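You operate a simulated robot arm through the tools that you are given. There is no shell and no other tool.

You run a simulated two-armed robot. Do the job below in one go: nothing can be reset, and whatever is moved stays where it is left.

JOB
Empty the cup into the small jug through the funnel.
Fine: cup and funnel go back. Set down upright: measuring cup.

The check looks at the end state, three seconds after you hand in, the way a careful person would. Anything else that was tipped, shoved, dropped, spilled or broken makes it a failure.

ROBOT AND FRAMES
Two 7-joint arms with fingered hands on one trunk that stands fixed in place. Base frame: the origin is at the foot of the trunk, x ahead of it, y to its left, z up; the work surface is at about z = 74. Readings come in cm, rad, newtons and seconds.
The left shoulder is at [6.8, 12.5, 110.4], the right one opposite. With the tool pointing down near the work surface each hand reaches from about 46 to 86 cm from the base axis, measured 20 degrees to its own side. Payload 3.6 kg a hand.
Tool frame (each hand has its own): the origin (TCP) lies between the finger pads and is the grasp point; the fingertips stand 3.4 cm ahead of it; z points along the fingers, y is the line along which they close. Largest opening 11.6 cm; the body of the gripper starts 4 cm behind the TCP. The gripper is a hand of 5 fingers: y runs from the thumb to the fingers, the wrist lies at [-1.6, -16, -16.4] in the tool frame, and closing takes about 1.5 s.
Orientation is that of the tool frame in the base frame, as [roll, pitch, yaw] about the fixed x, y, z axes, in that order (R = Rz(yaw) Ry(pitch) Rx(roll)). With the fingers straight down and the wrist toward the robot, the tool's x, y and z point along [0, 1, 0], [1, 0, 0] and [0, 0, -1] of the base frame.

CONTROLS
- The arms move only by the tool arm_command. It takes "left_motion", "right_motion" or both (then of equal length, played together; a hand with none holds still); each is a list of rows, each a list of 7 numbers: the shift along the tool's x, y, z in cm, then the turn, a rotation vector about the tool's x, y, z in degrees, then the closure in counts, from 0 (fully open) to 255 (shut). In form: [[tx, ty, tz, ax, ay, az, grip], ...]. A call has 1 to 20 rows; each row shifts and turns the commanded pose from where the row before left it, along the tool's axes as they then stand. A row lasts 0.2 s, in which the tool goes at most 5 cm and 0.15 rad; a call with a longer step from one row to the next is refused whole, and so is a gripper value outside its range. Where a pose cannot be reached the arm comes as near as it can. A force on the tool above 60 N (or 10 N above the force at the start of the call, whichever is more), or a blocked arm, ends the call early, and 0.2 s more pass. Each finger travels about 15.3 cm/s and halts on what it meets, pressing with about 29 N; the grip force reading is that of the motor and also rises with nothing between the fingers. The clock runs only during rows and for 0.2 s after the last one: add rows that do not move to give the fingers time. The reply holds the time, the measured pose of the TCP, the force on the tool along the base axes, the opening and the grip force, in the units named above and with some noise, with the torque about the TCP (base axes, N m) and any sound that the robot's microphone picked up, and new pictures: "views" is both (left out), scene, wrist or none (wrist: the cameras of the hands that moved).
- Cameras (640 x 400 px; columns grow to the right, rows downward): "scene" is now at [16.77, 0.01, 129.57]; the picture's right is [0.00, -1.00, 0.00], its down [-0.41, -0.00, -0.91] and it looks along [0.91, 0.00, -0.41] (base axes); focal length 214 px, centre (320, 200). "left" rides on the left gripper at [-6.9, -13.4, -11] in its tool frame; the picture's right is [-0.77, -0.19, 0.61], its down [0.59, -0.58, 0.56] and it looks along [0.25, 0.79, 0.55] (tool axes); focal length 256 px, centre (320, 200). "right" rides on the right gripper at [6.9, -13.4, -11] in its tool frame; the picture's right is [-0.77, 0.19, -0.61], its down [-0.59, -0.58, 0.56] and it looks along [-0.25, 0.79, 0.55] (tool axes); focal length 256 px, centre (320, 200). There is no depth. A picture from a camera that has moved, and an enlarged one, comes with that camera's place and axes in the base frame and with its lens.
- slide_trunk(by): slides the trunk up (or, below 0, down) by that many cm; the arms and the scene camera ride with it, the base frame stays. It gives what a move gives, with no picture.
- hand_shape(shape, hand): the hand has 5 fingers and takes this shape, open, in about a second: jaw (thumb against the fingers, like two jaws); tri (thumb and two fingers); tip (a fingertip pinch); poke (one finger out to press); point (the index stretched); flat (the hand flat); cup (the hand cupped); fist (a fist). The gripper value then closes the fingers along that shape, each until it touches; the sizes above hold for jaw. It gives what a move gives, with no picture.
- pan_tilt(pan, tilt): turns the head with the scene camera to pan (to the left, within 1.501 rad either way) and tilt (down, from -0.506 to 1.204), counted from straight ahead of the robot. It gives what a move gives, and a new picture of the scene camera.
- close_up(camera, box): a new picture of the part [left, top, right, bottom] of that camera's present view, enlarged. The clock stands still meanwhile.
- close_job(): hands the job in; it is judged then, once.

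Nothing tells you positions but the pictures and the camera data. Unless the task says otherwise, let go and move clear before handing in.

The tools are called after "Emit:" by a JSON object that holds its "op" and its "data". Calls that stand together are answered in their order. arm_command: Moves the arms, as the interface text tells. Its arguments: {"type":"object","properties":{"left_motion":{"type":"array"},"right_motion":{"type":"array"},"views":{"type":"string","enum":["both","scene","wrist","none"]}},"required":[]} The other tools are called the same way: slide_trunk (by) slides the trunk up or down; hand_shape (shape, hand) gives the hand a shape; pan_tilt (pan, tilt) turns the head that bears the scene camera; close_up (camera, box) takes an enlarged picture of a part of a camera's view; close_job () hands the job in.

At the start:

```text
t: 0.0
left_ee_pos: [49.04, 23.11, 126.84]
left_tool_rot: [-3.141, 0.0, 1.57]
left_force: [0.3, 0.1, -0.3]
left_ft_torque: [0.02, 0.05, -0.01]
left_gripper_width: 11.59
left_finger_force: 0.0
left_shape: jaw
right_ee_pos: [54.48, -15.77, 128.72]
right_tool_rot: [3.141, 0.001, 1.57]
right_force: [0.2, 0.0, 0.0]
right_ft_torque: [-0.01, 0.03, 0.01]
right_gripper_width: 11.57
right_finger_force: 0.1
right_shape: jaw
trunk travel left (down, up): [-30.0, 46.2]
head pan, tilt: [0.002, 0.422]
```

scene: 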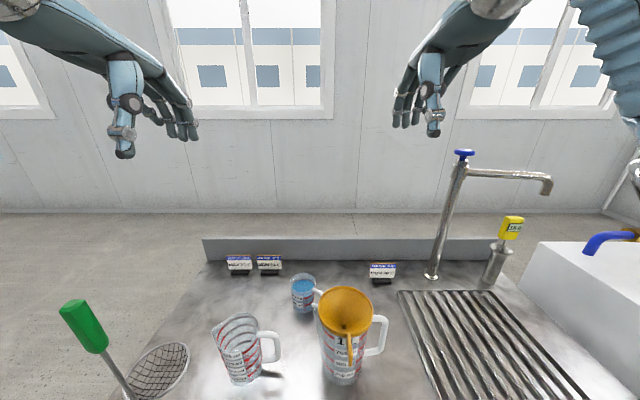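
right: 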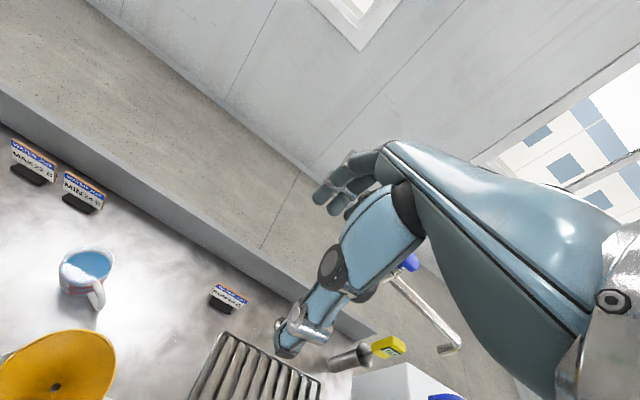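
left: 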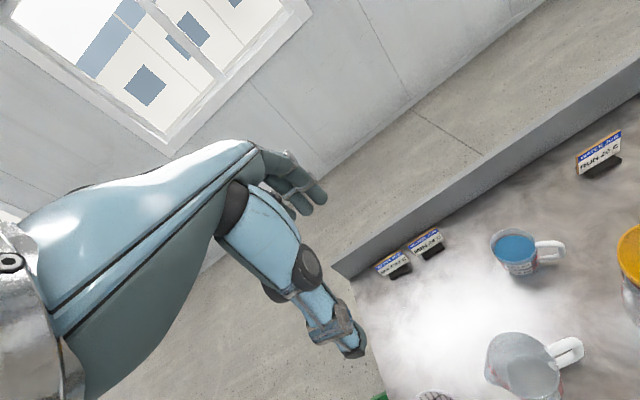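

I see a steel counter with a small cup of blue liquid, an empty measuring jug at left, and a larger jug with a yellow funnel on it at the centre. I'll enlarge the view before planning anything.

Emit:
{"op": "close_up", "data": {"camera": "scene", "box": [200, 240, 420, 400]}}

Emit:
{"op": "pan_tilt", "data": {"pan": 0.0, "tilt": 0.85}}

```text
2.50 times, centred on (310, 320) of scene
camera zoom: at [16.77, 0.01, 129.57], right [0.0, -1.0, 0.0], down [-0.41, 0.0, -0.91], along [0.91, 0.0, -0.41], focal length 536 px, centre (345, -100)
```

zoom: 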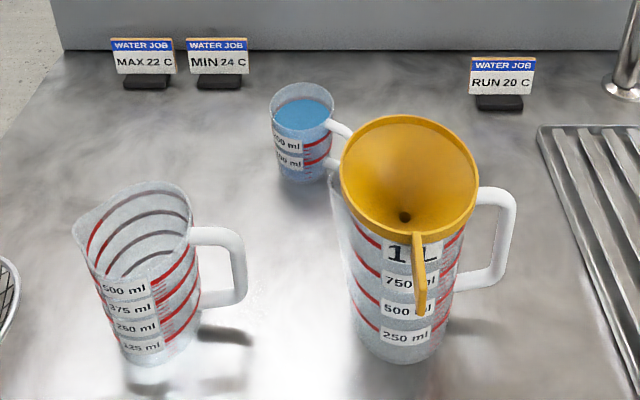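

```text
t: 0.9
left_ee_pos: [49.03, 23.17, 126.88]
left_tool_rot: [3.141, 0.001, 1.571]
left_force: [-0.4, 0.2, -0.4]
left_ft_torque: [-0.01, -0.01, -0.04]
left_gripper_width: 11.59
left_finger_force: 0.1
left_shape: jaw
right_ee_pos: [54.42, -15.76, 128.54]
right_tool_rot: [-3.141, -0.001, 1.57]
right_force: [-0.1, 0.0, -0.9]
right_ft_torque: [-0.02, -0.03, 0.01]
right_gripper_width: 11.57
right_finger_force: 0.1
right_shape: jaw
trunk travel left (down, up): [-30.0, 46.2]
head pan, tilt: [0.0, 0.85]
camera scene: at [15.36, 0.01, 125.88], right [0.0, -1.0, 0.0], down [-0.75, 0.0, -0.66], along [0.66, 0.0, -0.75], focal length 214 px, centre (320, 200)
```

scene: 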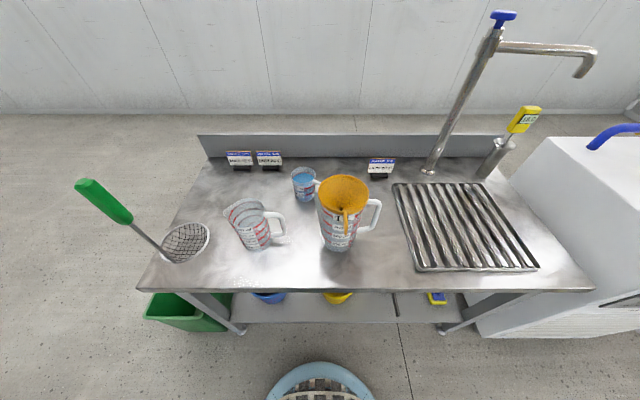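

The tilted view shows the whole counter. The "small jug" looks like the 500 ml one at left, and the funnel is sitting in the 1 L jug, so I'll enlarge the view further to measure everything.

Emit:
{"op": "close_up", "data": {"camera": "scene", "box": [210, 150, 300, 270]}}

Emit:
{"op": "close_up", "data": {"camera": "scene", "box": [280, 150, 400, 260]}}

Emit:
{"op": "close_up", "data": {"camera": "left", "box": [360, 120, 640, 400]}}

Emit:
{"op": "close_up", "data": {"camera": "right", "box": [0, 120, 260, 400]}}

```text
3.33 times, centred on (255, 210) of scene
camera zoom: at [15.36, 0.01, 125.88], right [0.0, -1.0, 0.0], down [-0.75, 0.0, -0.66], along [0.66, 0.0, -0.75], focal length 715 px, centre (537, 167)
```

zoom: 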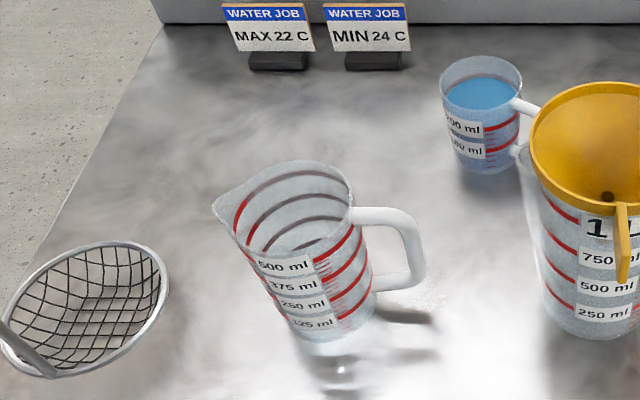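

```text
3.64 times, centred on (340, 205) of scene
camera zoom: at [15.36, 0.01, 125.88], right [0.0, -1.0, 0.0], down [-0.75, 0.0, -0.66], along [0.66, 0.0, -0.75], focal length 780 px, centre (247, 182)
```

zoom: 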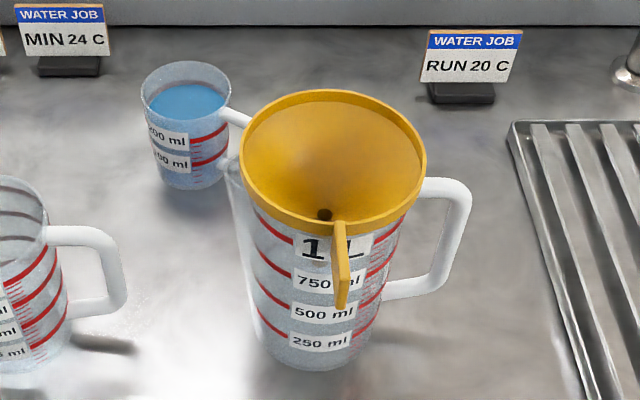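

```text
1.43 times, centred on (500, 260) of left
camera zoom: at [35.67, 16.2, 138.07], right [-0.19, -0.77, -0.61], down [-0.58, 0.59, -0.56], along [0.79, 0.25, -0.55], focal length 366 px, centre (63, 114)
```

zoom: 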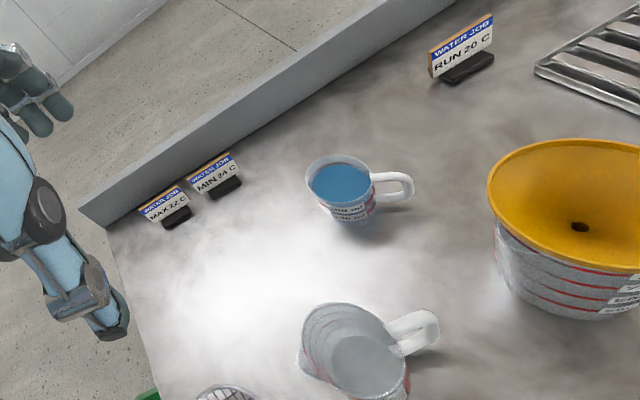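

```text
1.43 times, centred on (130, 260) of right
camera zoom: at [41.06, -8.84, 139.6], right [0.19, -0.77, 0.61], down [-0.58, -0.59, -0.56], along [0.79, -0.25, -0.55], focal length 366 px, centre (591, 114)
```

zoom: 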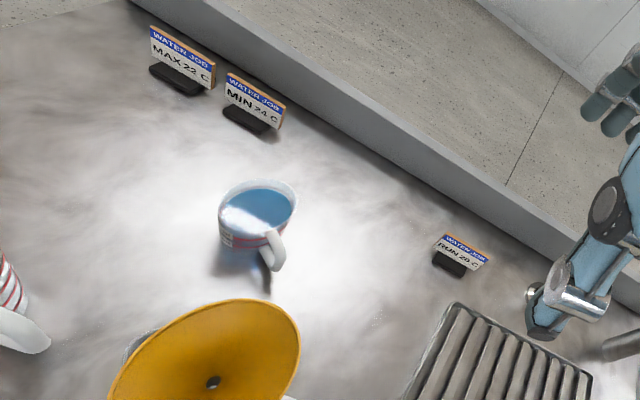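

The small 500 ml jug looks empty at roughly (47, 15), the cup with blue water is near (63, 5), and the funnel in the 1 L jug is near (47, -5) with its rim at about z = 92. I'll take more enlarged views to refine these before moving.

Emit:
{"op": "close_up", "data": {"camera": "left", "box": [470, 310, 600, 400]}}

Emit:
{"op": "close_up", "data": {"camera": "scene", "box": [220, 185, 290, 255]}}

Emit:
{"op": "close_up", "data": {"camera": "scene", "box": [305, 165, 390, 255]}}

Emit:
{"op": "close_up", "data": {"camera": "scene", "box": [280, 155, 330, 210]}}

```text
4.44 times, centred on (535, 355) of left
camera zoom: at [35.67, 16.2, 138.07], right [-0.19, -0.77, -0.61], down [-0.58, 0.59, -0.56], along [0.79, 0.25, -0.55], focal length 1138 px, centre (-636, -489)
```

zoom: 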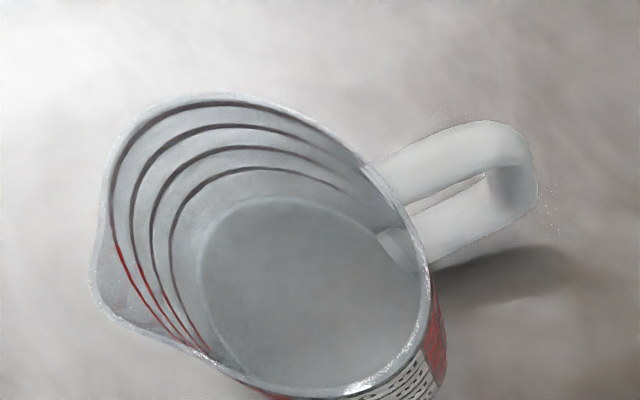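

```text
5.71 times, centred on (255, 220) of scene
camera zoom: at [15.36, 0.01, 125.88], right [0.0, -1.0, 0.0], down [-0.75, 0.0, -0.66], along [0.66, 0.0, -0.75], focal length 1226 px, centre (691, 86)
```

zoom: 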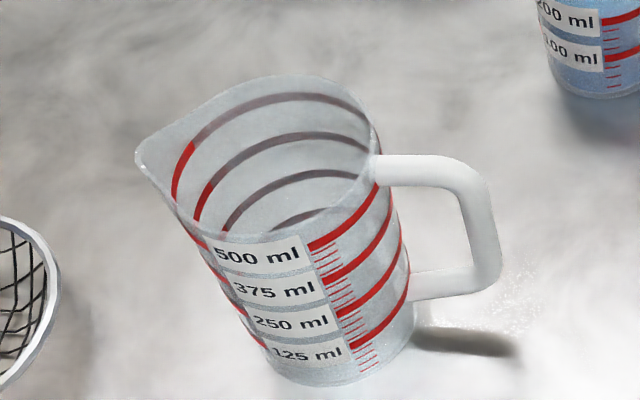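

```text
4.44 times, centred on (348, 210) of scene
camera zoom: at [15.36, 0.01, 125.88], right [0.0, -1.0, 0.0], down [-0.75, 0.0, -0.66], along [0.66, 0.0, -0.75], focal length 953 px, centre (198, 156)
```

zoom: 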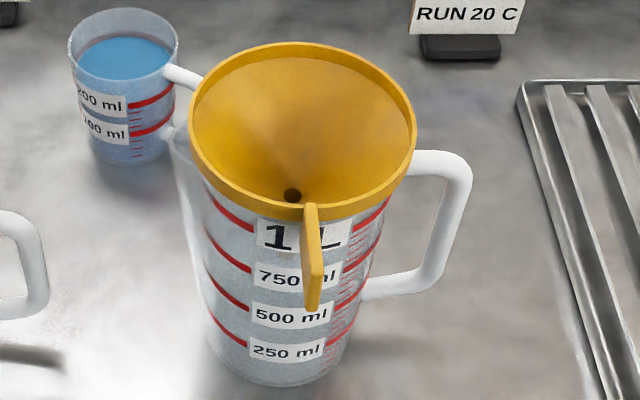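

```text
7.27 times, centred on (305, 182) of scene
camera zoom: at [15.36, 0.01, 125.88], right [0.0, -1.0, 0.0], down [-0.75, 0.0, -0.66], along [0.66, 0.0, -0.75], focal length 1560 px, centre (429, 327)
```

zoom: 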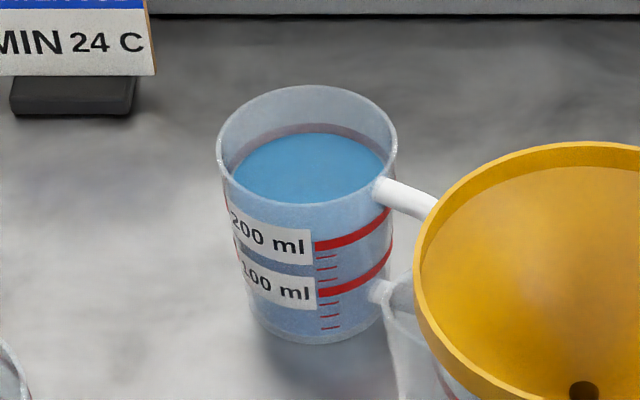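

The jug is empty, about 12.7 cm tall with a 9 cm mouth, and the funnel tab sticks out toward the robot. I'll look at the hands to learn their shape before choosing grasps.

Emit:
{"op": "pan_tilt", "data": {"pan": 0.0, "tilt": 0.3}}

Emit:
{"op": "close_up", "data": {"camera": "scene", "box": [60, 60, 220, 200]}}

Emit:
{"op": "close_up", "data": {"camera": "left", "box": [160, 120, 400, 370]}}

```text
t: 1.9
left_ee_pos: [49.08, 23.14, 126.9]
left_tool_rot: [3.141, 0.001, 1.571]
left_force: [0.0, 0.1, 0.1]
left_ft_torque: [-0.01, 0.01, -0.03]
left_gripper_width: 11.59
left_finger_force: 0.1
left_shape: jaw
right_ee_pos: [54.53, -15.65, 128.56]
right_tool_rot: [3.14, 0.001, 1.571]
right_force: [0.3, 0.9, 0.1]
right_ft_torque: [0.04, 0.01, 0.02]
right_gripper_width: 11.6
right_finger_force: 0.0
right_shape: jaw
trunk travel left (down, up): [-30.0, 46.2]
head pan, tilt: [0.0, 0.3]
camera scene: at [16.88, 0.01, 130.7], right [0.0, -1.0, 0.0], down [-0.3, 0.0, -0.95], along [0.95, 0.0, -0.3], focal length 214 px, centre (320, 200)
```

scene: 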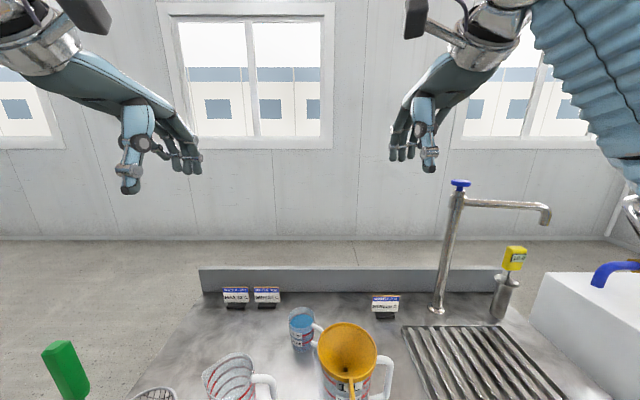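

```text
2.86 times, centred on (140, 130) of scene
camera zoom: at [16.88, 0.01, 130.7], right [0.0, -1.0, 0.0], down [-0.3, 0.0, -0.95], along [0.95, 0.0, -0.3], focal length 613 px, centre (834, 400)
```

zoom: 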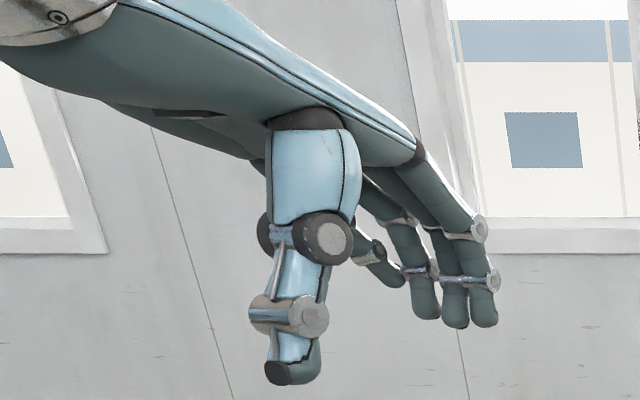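

```text
1.60 times, centred on (280, 245) of left
camera zoom: at [35.67, 16.2, 138.07], right [-0.19, -0.77, -0.61], down [-0.58, 0.59, -0.56], along [0.79, 0.25, -0.55], focal length 410 px, centre (384, 128)
```

zoom: 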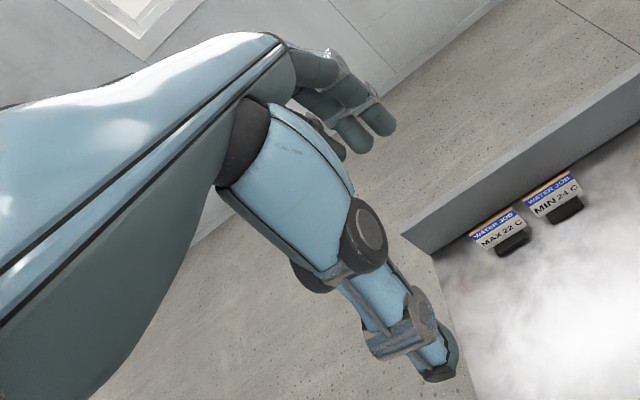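

The hands are human-like: four fingers side by side, with an opposing thumb. The funnel tab is narrow and close to the rim, so I'll see what the narrower pinch shapes look like.

Emit:
{"op": "hand_shape", "data": {"hand": "left", "shape": "tip"}}

Emit:
{"op": "hand_shape", "data": {"hand": "right", "shape": "tri"}}

Emit:
{"op": "close_up", "data": {"camera": "scene", "box": [60, 60, 220, 200]}}

Emit:
{"op": "close_up", "data": {"camera": "left", "box": [160, 120, 400, 370]}}

Emit:
{"op": "close_up", "data": {"camera": "scene", "box": [360, 30, 520, 170]}}

Emit:
{"op": "close_up", "data": {"camera": "right", "box": [240, 120, 480, 370]}}

```text
t: 2.8
left_ee_pos: [49.09, 23.12, 126.95]
left_tool_rot: [3.141, -0.001, 1.571]
left_force: [0.3, 0.4, 0.3]
left_ft_torque: [0.04, -0.01, -0.02]
left_gripper_width: 11.57
left_finger_force: 0.0
left_shape: tip
right_ee_pos: [54.55, -15.77, 128.44]
right_tool_rot: [-3.141, -0.001, 1.571]
right_force: [0.5, -1.1, 0.4]
right_ft_torque: [-0.01, 0.0, 0.0]
right_gripper_width: 11.6
right_finger_force: 0.1
right_shape: jaw
trunk travel left (down, up): [-30.0, 46.2]
head pan, tilt: [0.0, 0.3]
```

```text
t: 3.7
left_ee_pos: [49.08, 23.19, 126.85]
left_tool_rot: [-3.141, -0.001, 1.569]
left_force: [0.1, 0.4, 0.1]
left_ft_torque: [-0.02, 0.0, 0.0]
left_gripper_width: 11.58
left_finger_force: 0.0
left_shape: tip
right_ee_pos: [54.44, -15.65, 128.64]
right_tool_rot: [3.14, -0.001, 1.569]
right_force: [0.2, 0.1, -1.2]
right_ft_torque: [0.05, -0.03, 0.01]
right_gripper_width: 11.6
right_finger_force: 0.1
right_shape: tri
trunk travel left (down, up): [-30.0, 46.2]
head pan, tilt: [0.0, 0.3]
```

```text
2.86 times, centred on (140, 130) of scene
camera zoom: at [16.88, 0.01, 130.71], right [0.0, -1.0, 0.0], down [-0.3, 0.0, -0.96], along [0.96, 0.0, -0.3], focal length 613 px, centre (834, 400)
```

zoom: 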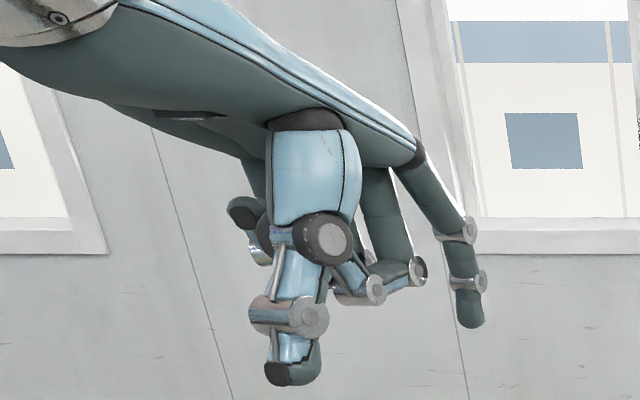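

```text
1.60 times, centred on (280, 245) of left
camera zoom: at [35.67, 16.2, 138.07], right [-0.19, -0.77, -0.61], down [-0.58, 0.59, -0.56], along [0.79, 0.25, -0.55], focal length 410 px, centre (384, 128)
```

zoom: 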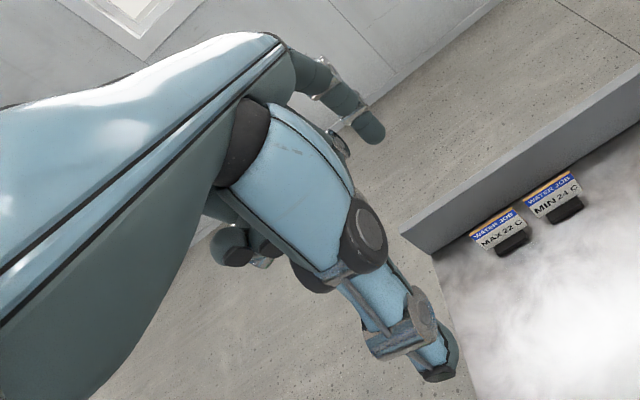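

```text
2.86 times, centred on (440, 100) of scene
camera zoom: at [16.88, 0.01, 130.71], right [0.0, -1.0, 0.0], down [-0.3, 0.0, -0.96], along [0.96, 0.0, -0.3], focal length 613 px, centre (-23, 486)
```

zoom: 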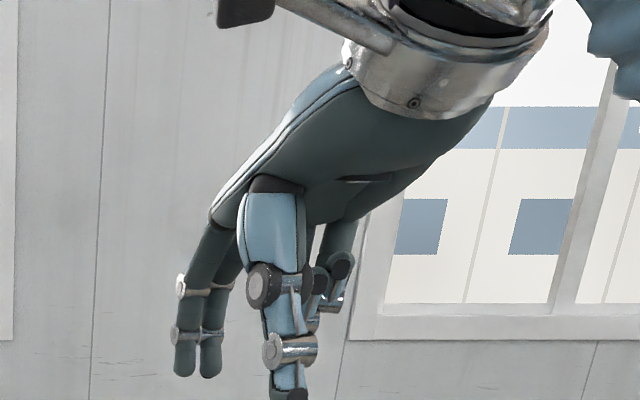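

```text
1.60 times, centred on (360, 245) of right
camera zoom: at [41.06, -8.84, 139.6], right [0.19, -0.77, 0.61], down [-0.58, -0.59, -0.56], along [0.79, -0.25, -0.55], focal length 410 px, centre (256, 128)
```

zoom: 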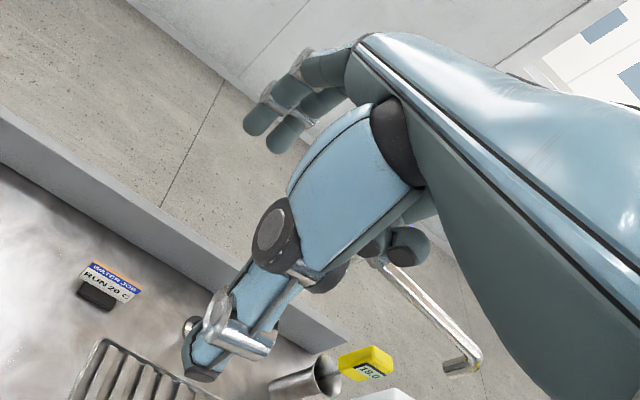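

Index and thumb oppose near the tool axis in the "tip" shape, so I'll use the right hand ("tip") for the funnel tab and the left hand ("jaw") for the cup. Next I'll turn the right hand so it closes along y, and bring it above and short of the tab for a close look.

Emit:
{"op": "hand_shape", "data": {"hand": "right", "shape": "tip"}}

Emit:
{"op": "hand_shape", "data": {"hand": "left", "shape": "jaw"}}

Emit:
{"op": "arm_command", "data": {"right_motion": [[0, 0, 0, 0, 0, -8.18, 0], [0, 0, 0, 0, 0, -8.18, 0], [0, 0, 0, 0, 0, -8.18, 0], [0, 0, 0, 0, 0, -8.18, 0], [0, 0, 0, 0, 0, -8.18, 0], [0, 0, 0, 0, 0, -8.18, 0], [0, 0, 0, 0, 0, -8.18, 0], [0, 0, 0, 0, 0, -8.18, 0], [0, 0, 0, 0, 0, -8.18, 0], [0, 0, 0, 0, 0, -8.18, 0], [0, 0, 0, 0, 0, -8.18, 0], [2.0, 0.6, 2, 0, 0, 0, 0], [2.0, 0.6, 2, 0, 0, 0, 0], [2.0, 0.6, 2, 0, 0, 0, 0], [2.0, 0.6, 2, 0, 0, 0, 0], [2.0, 0.6, 2, 0, 0, 0, 0], [2.0, 0.6, 2, 0, 0, 0, 0], [2.0, 0.6, 2, 0, 0, 0, 0], [2.0, 0.6, 2, 0, 0, 0, 0], [0, 0, 0, 0, 0, 0, 0]], "views": "both"}}

```text
t: 4.6
left_ee_pos: [49.12, 23.07, 126.95]
left_tool_rot: [3.141, 0.001, 1.571]
left_force: [-0.5, -0.2, -0.3]
left_ft_torque: [-0.01, 0.01, 0.01]
left_gripper_width: 11.59
left_finger_force: 0.1
left_shape: tip
right_ee_pos: [54.43, -15.77, 128.56]
right_tool_rot: [-3.141, -0.001, 1.572]
right_force: [1.0, 0.3, -0.6]
right_ft_torque: [0.0, 0.01, 0.0]
right_gripper_width: 11.54
right_finger_force: 0.1
right_shape: tip
trunk travel left (down, up): [-30.0, 46.2]
head pan, tilt: [0.0, 0.3]
```

```text
t: 5.5
left_ee_pos: [48.98, 23.16, 126.9]
left_tool_rot: [3.14, 0.0, 1.571]
left_force: [-0.8, 0.2, -0.1]
left_ft_torque: [-0.02, 0.01, -0.03]
left_gripper_width: 11.57
left_finger_force: 0.0
left_shape: jaw
right_ee_pos: [54.47, -15.7, 128.49]
right_tool_rot: [3.141, 0.001, 1.57]
right_force: [-0.6, -0.7, -0.5]
right_ft_torque: [0.0, 0.01, 0.03]
right_gripper_width: 11.58
right_finger_force: 0.1
right_shape: tip
trunk travel left (down, up): [-30.0, 46.2]
head pan, tilt: [0.0, 0.3]
```

```text
t: 9.7
left_ee_pos: [49.0, 23.23, 126.78]
left_tool_rot: [3.141, -0.001, 1.571]
left_force: [1.1, 0.0, 0.0]
left_ft_torque: [-0.03, -0.01, 0.02]
left_gripper_width: 11.59
left_finger_force: 0.1
left_shape: jaw
right_ee_pos: [38.33, -11.01, 112.44]
right_tool_rot: [-3.14, 0.0, 3.141]
right_force: [0.2, 0.7, -0.1]
right_ft_torque: [-0.01, 0.02, -0.01]
right_gripper_width: 11.59
right_finger_force: 0.0
right_shape: tip
trunk travel left (down, up): [-30.0, 46.2]
head pan, tilt: [0.0, 0.3]
camera scene: at [16.88, 0.01, 130.71], right [0.0, -1.0, 0.0], down [-0.3, 0.0, -0.96], along [0.96, 0.0, -0.3], focal length 214 px, centre (320, 200)
camera right: at [31.41, -24.35, 123.55], right [0.77, 0.19, 0.61], down [0.59, -0.58, -0.57], along [0.25, 0.8, -0.55], focal length 256 px, centre (320, 200)
```

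scene: 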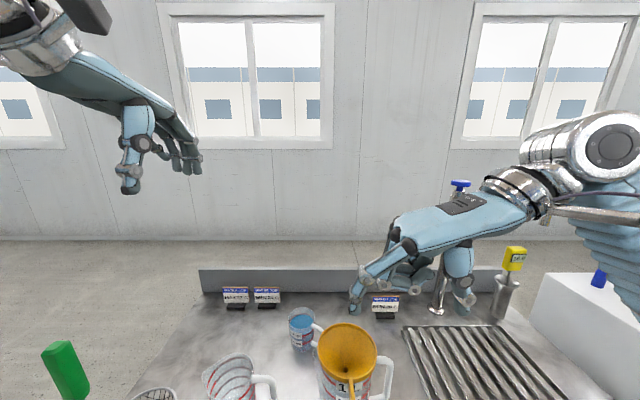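
right: 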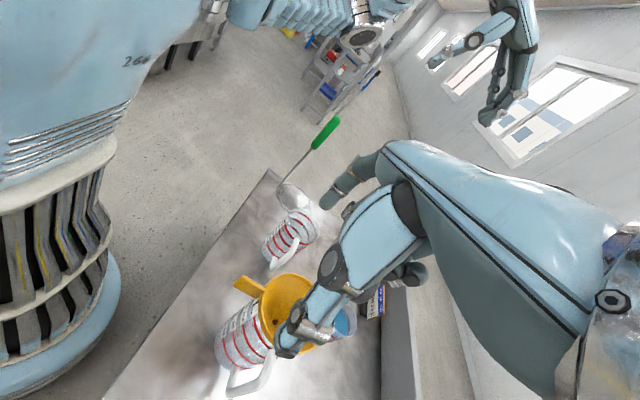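

The right hand is oriented as planned and reached its pose exactly. I'll enlarge its wrist view of the funnel tab, plus a down-tilted scene view.

Emit:
{"op": "close_up", "data": {"camera": "right", "box": [200, 240, 340, 400]}}

Emit:
{"op": "pan_tilt", "data": {"pan": 0.0, "tilt": 0.8}}

Emit:
{"op": "close_up", "data": {"camera": "scene", "box": [290, 140, 430, 270]}}

```text
2.50 times, centred on (270, 320) of right
camera zoom: at [31.41, -24.35, 123.55], right [0.77, 0.19, 0.61], down [0.59, -0.58, -0.57], along [0.25, 0.8, -0.55], focal length 640 px, centre (445, -100)
```

zoom: 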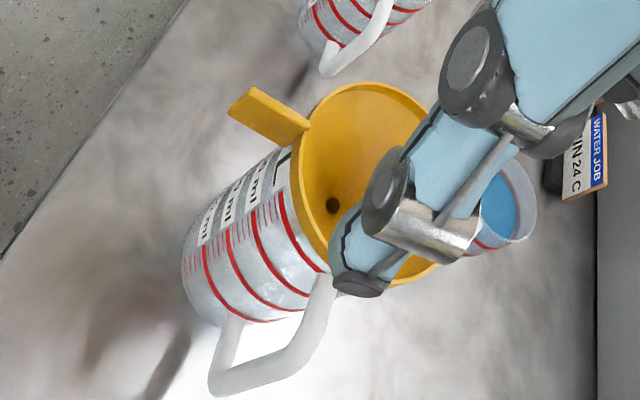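

```text
t: 10.6
left_ee_pos: [48.98, 23.07, 126.8]
left_tool_rot: [-3.141, 0.0, 1.571]
left_force: [0.5, 0.1, 0.2]
left_ft_torque: [-0.01, -0.01, 0.01]
left_gripper_width: 11.59
left_finger_force: 0.0
left_shape: jaw
right_ee_pos: [38.25, -10.99, 112.55]
right_tool_rot: [-3.141, 0.001, -3.141]
right_force: [-0.6, 0.4, -0.1]
right_ft_torque: [-0.03, -0.02, 0.0]
right_gripper_width: 11.57
right_finger_force: 0.0
right_shape: tip
trunk travel left (down, up): [-30.0, 46.2]
head pan, tilt: [0.0, 0.799]
camera scene: at [15.61, 0.0, 126.28], right [0.0, -1.0, 0.0], down [-0.72, 0.0, -0.7], along [0.7, 0.0, -0.72], focal length 214 px, centre (320, 200)
```

scene: 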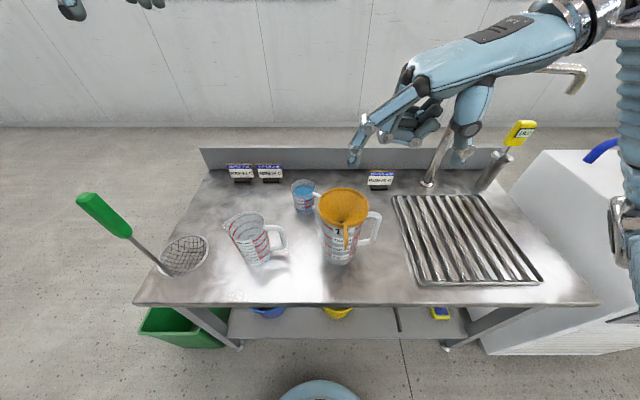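

```text
3.08 times, centred on (360, 205) of scene
camera zoom: at [15.61, 0.0, 126.28], right [0.0, -1.0, 0.0], down [-0.72, 0.0, -0.7], along [0.7, 0.0, -0.72], focal length 660 px, centre (197, 185)
```

zoom: 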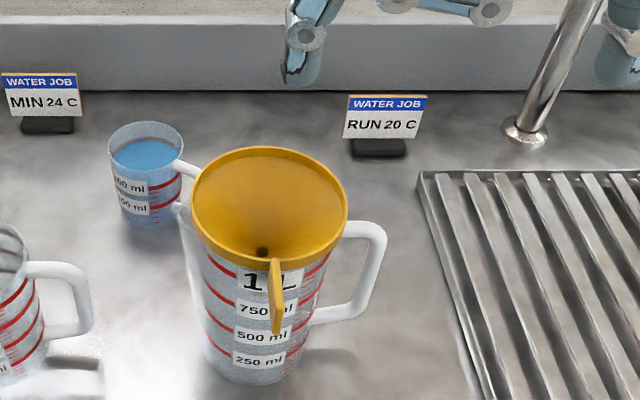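

The tab is a vertical plate spanning about x 37.8–41.5, z 90–92.9, at y ≈ -4.8. I'll move the right hand above it with a slight forward lean, and move the left hand out of the way.

Emit:
{"op": "arm_command", "data": {"right_motion": [[0, 0, 0, 0, -6, 0, 0], [0, 0, 0, 0, -6, 0, 0], [0.387, 1.025, 2.217, 0, 0, 0, 0], [0.387, 1.025, 2.217, 0, 0, 0, 0], [0.387, 1.025, 2.217, 0, 0, 0, 0], [0.387, 1.025, 2.217, 0, 0, 0, 0], [0.387, 1.025, 2.217, 0, 0, 0, 0], [0.387, 1.025, 2.217, 0, 0, 0, 0], [0, 0, 0, 0, 0, 0, 0]], "left_motion": [[1.25, 0.25, -0.5, 0, 0, 0, 0], [1.25, 0.25, -0.5, 0, 0, 0, 0], [1.25, 0.25, -0.5, 0, 0, 0, 0], [1.25, 0.25, -0.5, 0, 0, 0, 0], [1.25, 0.25, -0.5, 0, 0, 0, 0], [1.25, 0.25, -0.5, 0, 0, 0, 0], [1.25, 0.25, -0.5, 0, 0, 0, 0], [1.25, 0.25, -0.5, 0, 0, 0, 0], [0, 0, 0, 0, 0, 0, 0]], "views": "both"}}

Emit:
{"op": "close_up", "data": {"camera": "scene", "box": [270, 110, 430, 270]}}

Emit:
{"op": "close_up", "data": {"camera": "right", "box": [180, 200, 420, 400]}}

```text
t: 12.6
left_ee_pos: [51.08, 33.17, 130.91]
left_tool_rot: [3.141, -0.001, 1.573]
left_force: [0.9, 0.3, 0.1]
left_ft_torque: [-0.01, 0.0, -0.03]
left_gripper_width: 11.6
left_finger_force: 0.0
left_shape: jaw
right_ee_pos: [39.0, -4.8, 99.03]
right_tool_rot: [-3.141, 0.209, -3.14]
right_force: [-0.3, -0.5, -0.2]
right_ft_torque: [-0.01, -0.06, -0.03]
right_gripper_width: 11.63
right_finger_force: 0.0
right_shape: tip
trunk travel left (down, up): [-30.0, 46.2]
head pan, tilt: [0.0, 0.799]
camera scene: at [15.59, 0.0, 126.27], right [0.0, -1.0, 0.0], down [-0.72, 0.0, -0.7], along [0.7, 0.0, -0.72], focal length 214 px, centre (320, 200)
camera right: at [29.93, -18.13, 108.41], right [0.63, 0.19, 0.76], down [0.69, -0.58, -0.43], along [0.36, 0.8, -0.49], focal length 256 px, centre (320, 200)
camera left: at [37.64, 26.36, 142.04], right [-0.19, -0.77, -0.61], down [-0.58, 0.59, -0.56], along [0.8, 0.25, -0.55], focal length 256 px, centre (320, 200)
```

scene: 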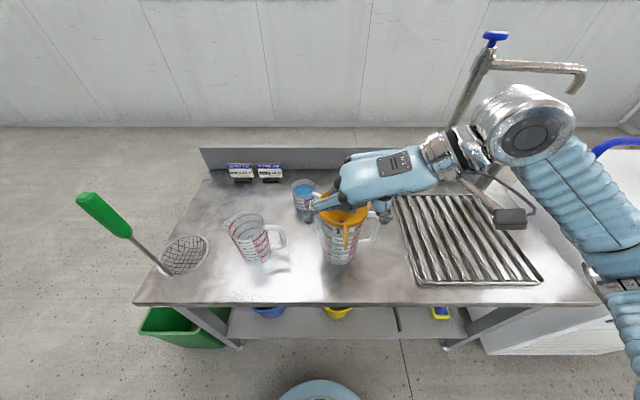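
right: 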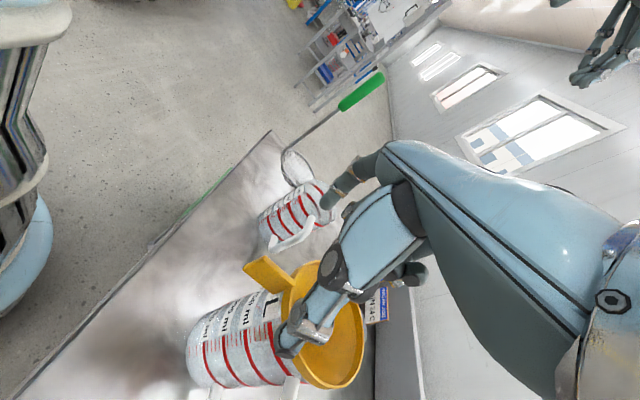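
left: 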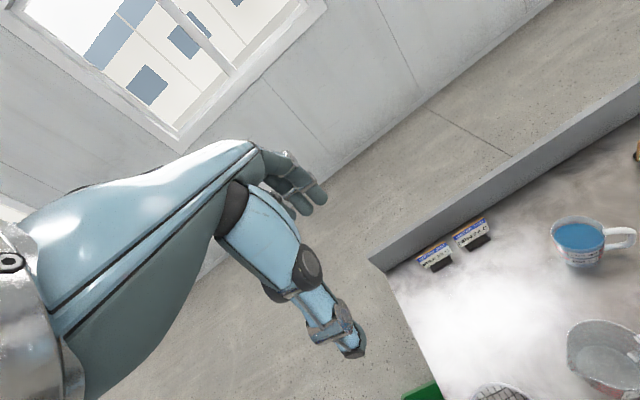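

```text
2.50 times, centred on (350, 190) of scene
camera zoom: at [15.59, 0.0, 126.27], right [0.0, -1.0, 0.0], down [-0.72, 0.0, -0.7], along [0.7, 0.0, -0.72], focal length 536 px, centre (245, 225)
```

zoom: 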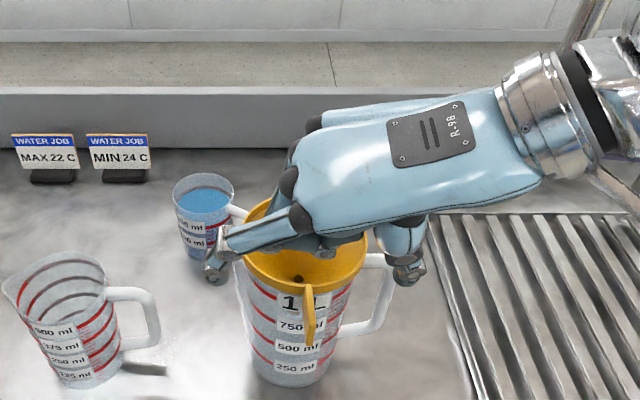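

```text
2.00 times, centred on (300, 300) of right
camera zoom: at [29.93, -18.13, 108.41], right [0.63, 0.19, 0.76], down [0.69, -0.58, -0.43], along [0.36, 0.8, -0.49], focal length 512 px, centre (360, 0)
```

zoom: 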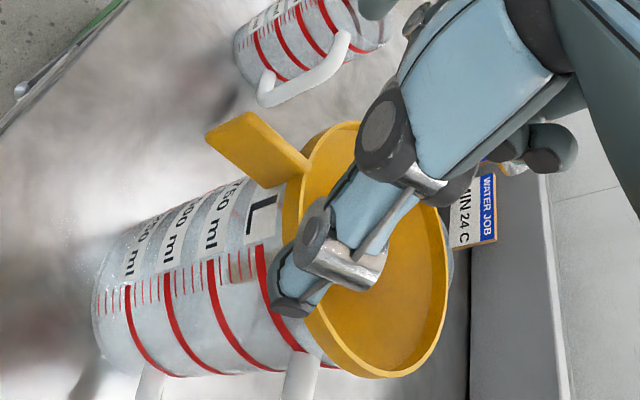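

Both fingertips straddle the tab in y and line up with its middle in x. I'll descend to about z = 93.8 so the pads overlap the tab's upper 2 cm while the curled fingers stay above the rim.

Emit:
{"op": "arm_command", "data": {"right_motion": [[0.257, 0, 1.015, 0, 0, 0, 0], [0.257, 0, 1.015, 0, 0, 0, 0], [0.257, 0, 1.015, 0, 0, 0, 0], [0.257, 0, 1.015, 0, 0, 0, 0], [0.257, 0, 1.015, 0, 0, 0, 0], [0, 0, 0, 0, 0, 0, 0]], "views": "wrist"}}

Emit:
{"op": "close_up", "data": {"camera": "scene", "box": [280, 160, 400, 270]}}

Emit:
{"op": "close_up", "data": {"camera": "right", "box": [180, 200, 420, 400]}}

```text
t: 14.0
left_ee_pos: [50.99, 33.18, 130.83]
left_tool_rot: [3.141, 0.0, 1.571]
left_force: [0.1, -0.4, 0.6]
left_ft_torque: [-0.02, -0.01, -0.02]
left_gripper_width: 11.56
left_finger_force: 0.0
left_shape: jaw
right_ee_pos: [38.69, -4.63, 93.85]
right_tool_rot: [-3.141, 0.207, 3.141]
right_force: [0.4, 0.3, -0.7]
right_ft_torque: [0.01, -0.03, -0.01]
right_gripper_width: 11.6
right_finger_force: 0.0
right_shape: tip
trunk travel left (down, up): [-30.0, 46.2]
head pan, tilt: [0.0, 0.799]
camera right: at [29.66, -18.09, 103.2], right [0.63, 0.19, 0.76], down [0.69, -0.58, -0.43], along [0.36, 0.79, -0.49], focal length 256 px, centre (320, 200)
```

right: 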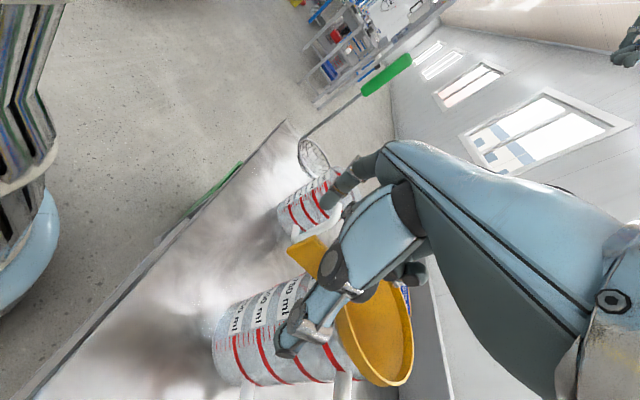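

```text
3.64 times, centred on (340, 215) of scene
camera zoom: at [15.6, 0.01, 126.27], right [0.0, -1.0, 0.0], down [-0.72, 0.0, -0.7], along [0.7, 0.0, -0.72], focal length 780 px, centre (247, 146)
```

zoom: 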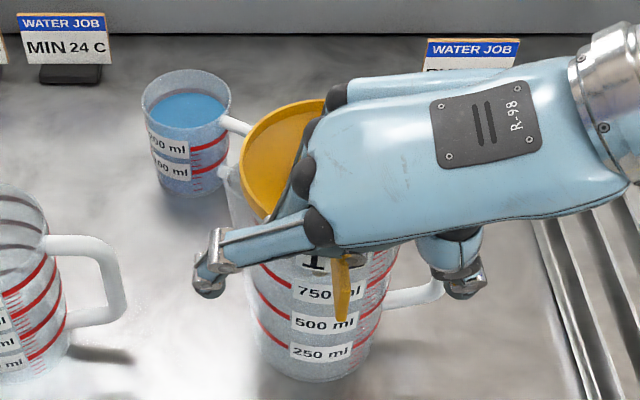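

```text
2.00 times, centred on (300, 300) of right
camera zoom: at [29.66, -18.09, 103.2], right [0.63, 0.19, 0.76], down [0.69, -0.58, -0.43], along [0.36, 0.79, -0.49], focal length 512 px, centre (360, 0)
```

zoom: 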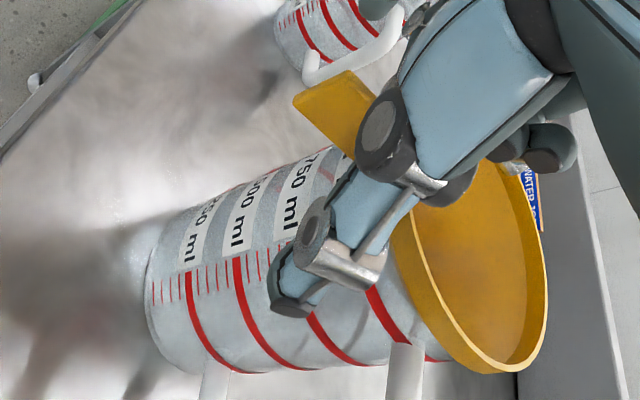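

No contact so far, and the fingertips straddle the tab. I'll close the pinch on it.

Emit:
{"op": "arm_command", "data": {"right_motion": [[0, 0, 0, 0, 0, 0, 80], [0, 0, 0, 0, 0, 0, 140], [0, 0, 0, 0, 0, 0, 180], [0, 0, 0, 0, 0, 0, 210], [0, 0, 0, 0, 0, 0, 240], [0, 0, 0, 0, 0, 0, 255], [0, 0, 0, 0, 0, 0, 255], [0, 0, 0, 0, 0, 0, 255], [0, 0, 0, 0, 0, 0, 255], [0, 0, 0, 0, 0, 0, 255]], "views": "wrist"}}

Emit:
{"op": "close_up", "data": {"camera": "scene", "box": [280, 160, 400, 270]}}

Emit:
{"op": "close_up", "data": {"camera": "right", "box": [180, 200, 420, 400]}}

```text
t: 16.2
left_ee_pos: [50.98, 33.38, 130.83]
left_tool_rot: [3.141, 0.0, 1.572]
left_force: [0.4, -0.4, -0.8]
left_ft_torque: [0.02, 0.0, 0.05]
left_gripper_width: 11.6
left_finger_force: 0.0
left_shape: jaw
right_ee_pos: [38.75, -4.69, 93.81]
right_tool_rot: [3.141, 0.209, 3.141]
right_force: [0.3, 0.5, -0.1]
right_ft_torque: [0.01, 0.0, 0.0]
right_gripper_width: 0.0
right_finger_force: 29.4
right_shape: tip
trunk travel left (down, up): [-30.0, 46.2]
head pan, tilt: [0.0, 0.799]
camera right: at [29.67, -18.1, 103.22], right [0.63, 0.19, 0.76], down [0.69, -0.58, -0.43], along [0.36, 0.8, -0.49], focal length 256 px, centre (320, 200)
```

right: 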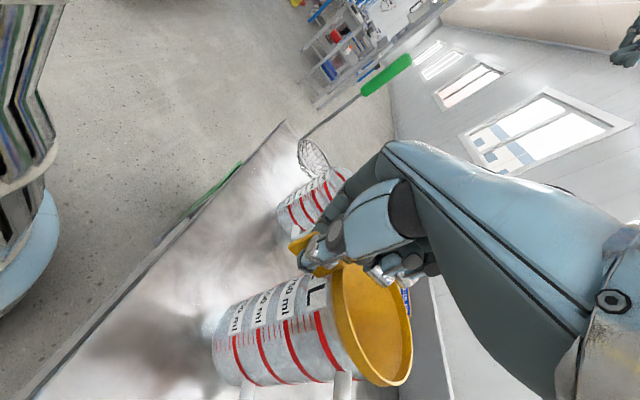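

```text
3.64 times, centred on (340, 215) of scene
camera zoom: at [15.6, 0.01, 126.27], right [0.0, -1.0, 0.0], down [-0.72, 0.0, -0.7], along [0.7, 0.0, -0.72], focal length 780 px, centre (247, 146)
```

zoom: 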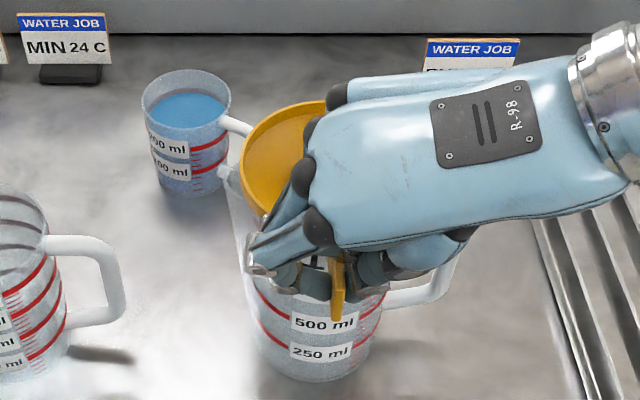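

```text
2.00 times, centred on (300, 300) of right
camera zoom: at [29.67, -18.1, 103.22], right [0.63, 0.19, 0.76], down [0.69, -0.58, -0.43], along [0.36, 0.8, -0.49], focal length 512 px, centre (360, 0)
```

zoom: 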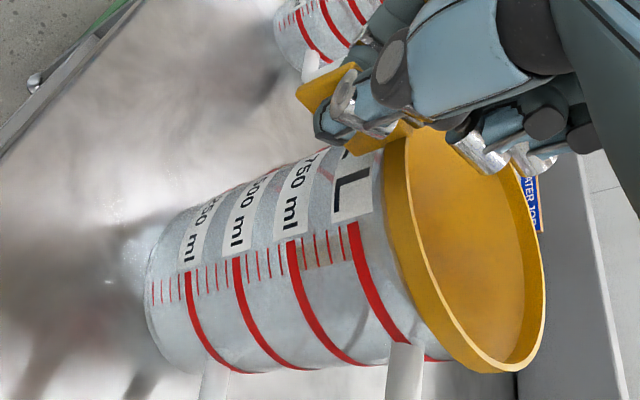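

The thumb and index finger appear closed on the tab. I'll lift 3 cm slowly and check whether the funnel follows.

Emit:
{"op": "arm_command", "data": {"right_motion": [[-0.104, 0, -0.489, 0, 0, 0, 255], [-0.104, 0, -0.489, 0, 0, 0, 255], [-0.104, 0, -0.489, 0, 0, 0, 255], [-0.104, 0, -0.489, 0, 0, 0, 255], [-0.104, 0, -0.489, 0, 0, 0, 255], [-0.104, 0, -0.489, 0, 0, 0, 255], [0, 0, 0, 0, 0, 0, 255]], "views": "both"}}

Emit:
{"op": "close_up", "data": {"camera": "scene", "box": [280, 160, 400, 270]}}

Emit:
{"op": "close_up", "data": {"camera": "right", "box": [180, 200, 420, 400]}}

```text
t: 17.8
left_ee_pos: [50.99, 33.25, 130.82]
left_tool_rot: [-3.141, -0.001, 1.57]
left_force: [-0.6, -0.1, -0.3]
left_ft_torque: [-0.02, -0.02, 0.02]
left_gripper_width: 11.58
left_finger_force: 0.1
left_shape: jaw
right_ee_pos: [38.66, -4.88, 96.89]
right_tool_rot: [3.141, 0.209, 3.141]
right_force: [0.8, -0.3, -0.4]
right_ft_torque: [-0.01, 0.02, 0.01]
right_gripper_width: 0.02
right_finger_force: 29.3
right_shape: tip
trunk travel left (down, up): [-30.0, 46.2]
head pan, tilt: [0.0, 0.799]
camera scene: at [15.6, 0.01, 126.27], right [0.0, -1.0, 0.0], down [-0.72, 0.0, -0.7], along [0.7, 0.0, -0.72], focal length 214 px, centre (320, 200)
camera right: at [29.63, -18.34, 106.23], right [0.63, 0.19, 0.76], down [0.69, -0.58, -0.43], along [0.36, 0.8, -0.49], focal length 256 px, centre (320, 200)
```

scene: 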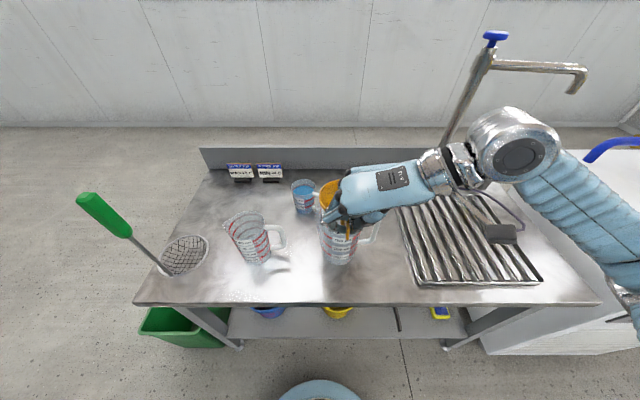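
right: 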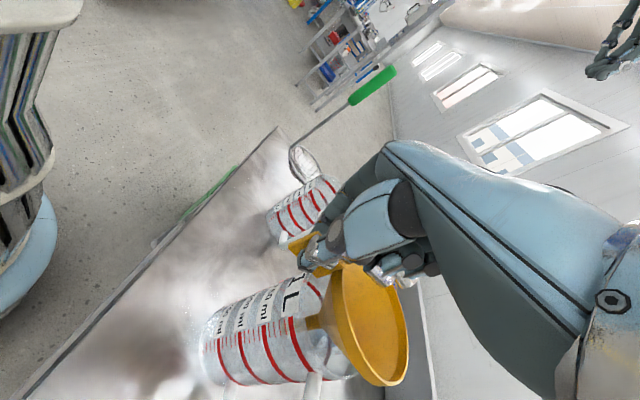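

```text
3.64 times, centred on (340, 215) of scene
camera zoom: at [15.6, 0.01, 126.27], right [0.0, -1.0, 0.0], down [-0.72, 0.0, -0.7], along [0.7, 0.0, -0.72], focal length 780 px, centre (247, 146)
```

zoom: 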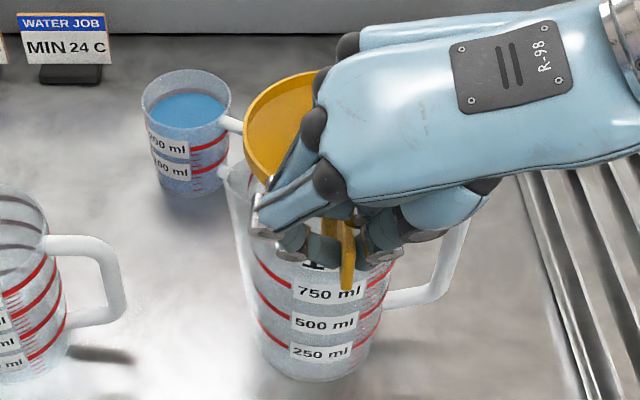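

```text
2.00 times, centred on (300, 300) of right
camera zoom: at [29.63, -18.34, 106.23], right [0.63, 0.19, 0.76], down [0.69, -0.58, -0.43], along [0.36, 0.8, -0.49], focal length 512 px, centre (360, 0)
```

zoom: 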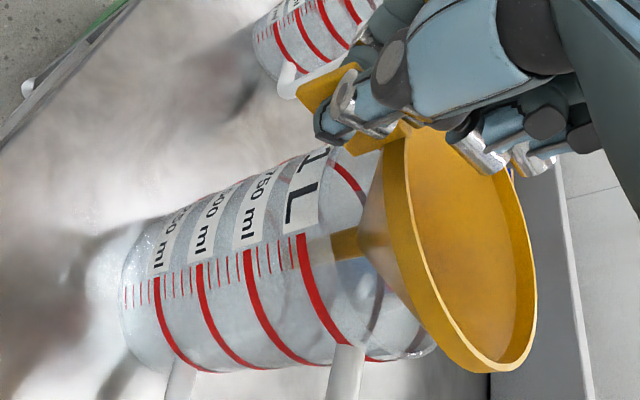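

The funnel comes up level and firmly held, with its short stem visible inside the jug. I'll keep lifting straight up until the stem clears the jug.

Emit:
{"op": "arm_command", "data": {"right_motion": [[-0.187, 0, -0.88, 0, 0, 0, 255], [-0.208, 0, -0.978, 0, 0, 0, 255], [-0.208, 0, -0.978, 0, 0, 0, 255], [-0.208, 0, -0.978, 0, 0, 0, 255], [-0.208, 0, -0.978, 0, 0, 0, 255], [-0.208, 0, -0.978, 0, 0, 0, 255], [-0.208, 0, -0.978, 0, 0, 0, 255], [-0.208, 0, -0.978, 0, 0, 0, 255], [-0.208, 0, -0.978, 0, 0, 0, 255], [-0.208, 0, -0.978, 0, 0, 0, 255], [-0.208, 0, -0.978, 0, 0, 0, 255], [0, 0, 0, 0, 0, 0, 255]], "views": "both"}}

Emit:
{"op": "close_up", "data": {"camera": "scene", "box": [260, 100, 420, 270]}}

Emit:
{"op": "close_up", "data": {"camera": "left", "box": [440, 200, 640, 400]}}

```text
t: 20.4
left_ee_pos: [50.98, 33.35, 130.87]
left_tool_rot: [3.141, -0.001, 1.572]
left_force: [0.1, -0.2, -0.2]
left_ft_torque: [0.03, 0.01, 0.0]
left_gripper_width: 11.59
left_finger_force: 0.0
left_shape: jaw
right_ee_pos: [38.62, -4.76, 107.72]
right_tool_rot: [-3.141, 0.209, -3.141]
right_force: [0.0, 0.0, -0.1]
right_ft_torque: [-0.01, 0.04, -0.05]
right_gripper_width: 0.01
right_finger_force: 29.3
right_shape: tip
trunk travel left (down, up): [-30.0, 46.2]
head pan, tilt: [0.0, 0.799]
camera scene: at [15.61, 0.0, 126.27], right [0.0, -1.0, 0.0], down [-0.72, 0.0, -0.7], along [0.7, 0.0, -0.72], focal length 214 px, centre (320, 200)
camera right: at [29.64, -18.15, 117.1], right [0.63, 0.19, 0.76], down [0.69, -0.58, -0.43], along [0.36, 0.8, -0.49], focal length 256 px, centre (320, 200)
```

scene: 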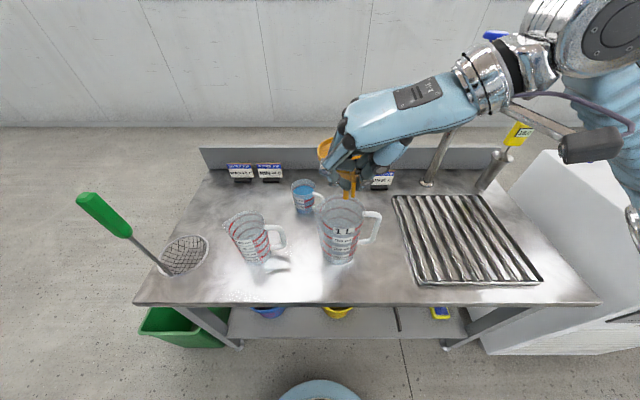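
right: 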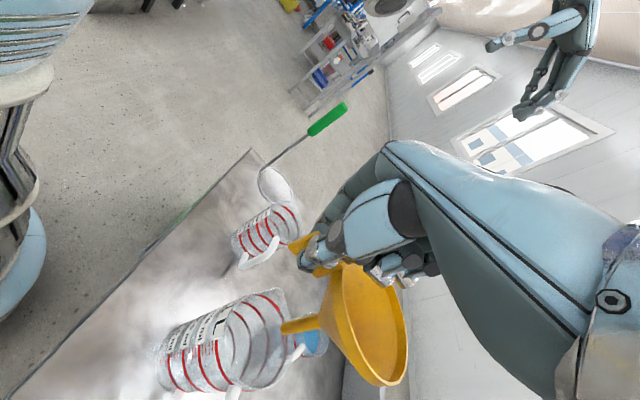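

```text
2.35 times, centred on (340, 185) of scene
camera zoom: at [15.61, 0.0, 126.27], right [0.0, -1.0, 0.0], down [-0.72, 0.0, -0.7], along [0.7, 0.0, -0.72], focal length 505 px, centre (273, 235)
```

zoom: 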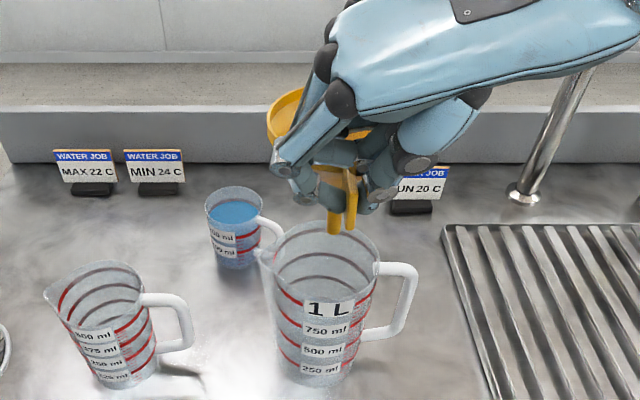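

```text
2.00 times, centred on (540, 300) of left
camera zoom: at [37.65, 26.35, 142.02], right [-0.19, -0.77, -0.61], down [-0.58, 0.59, -0.56], along [0.79, 0.25, -0.55], focal length 512 px, centre (-120, 0)
```

zoom: 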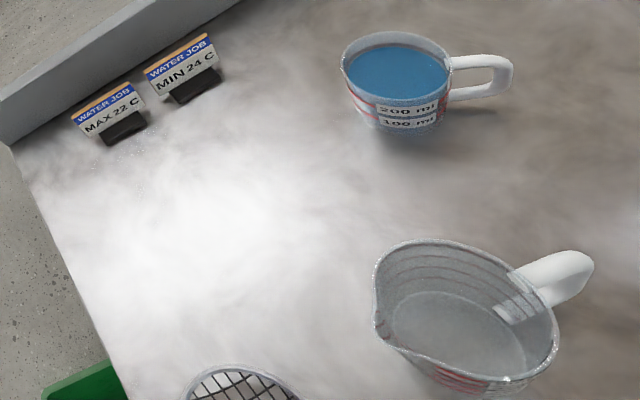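

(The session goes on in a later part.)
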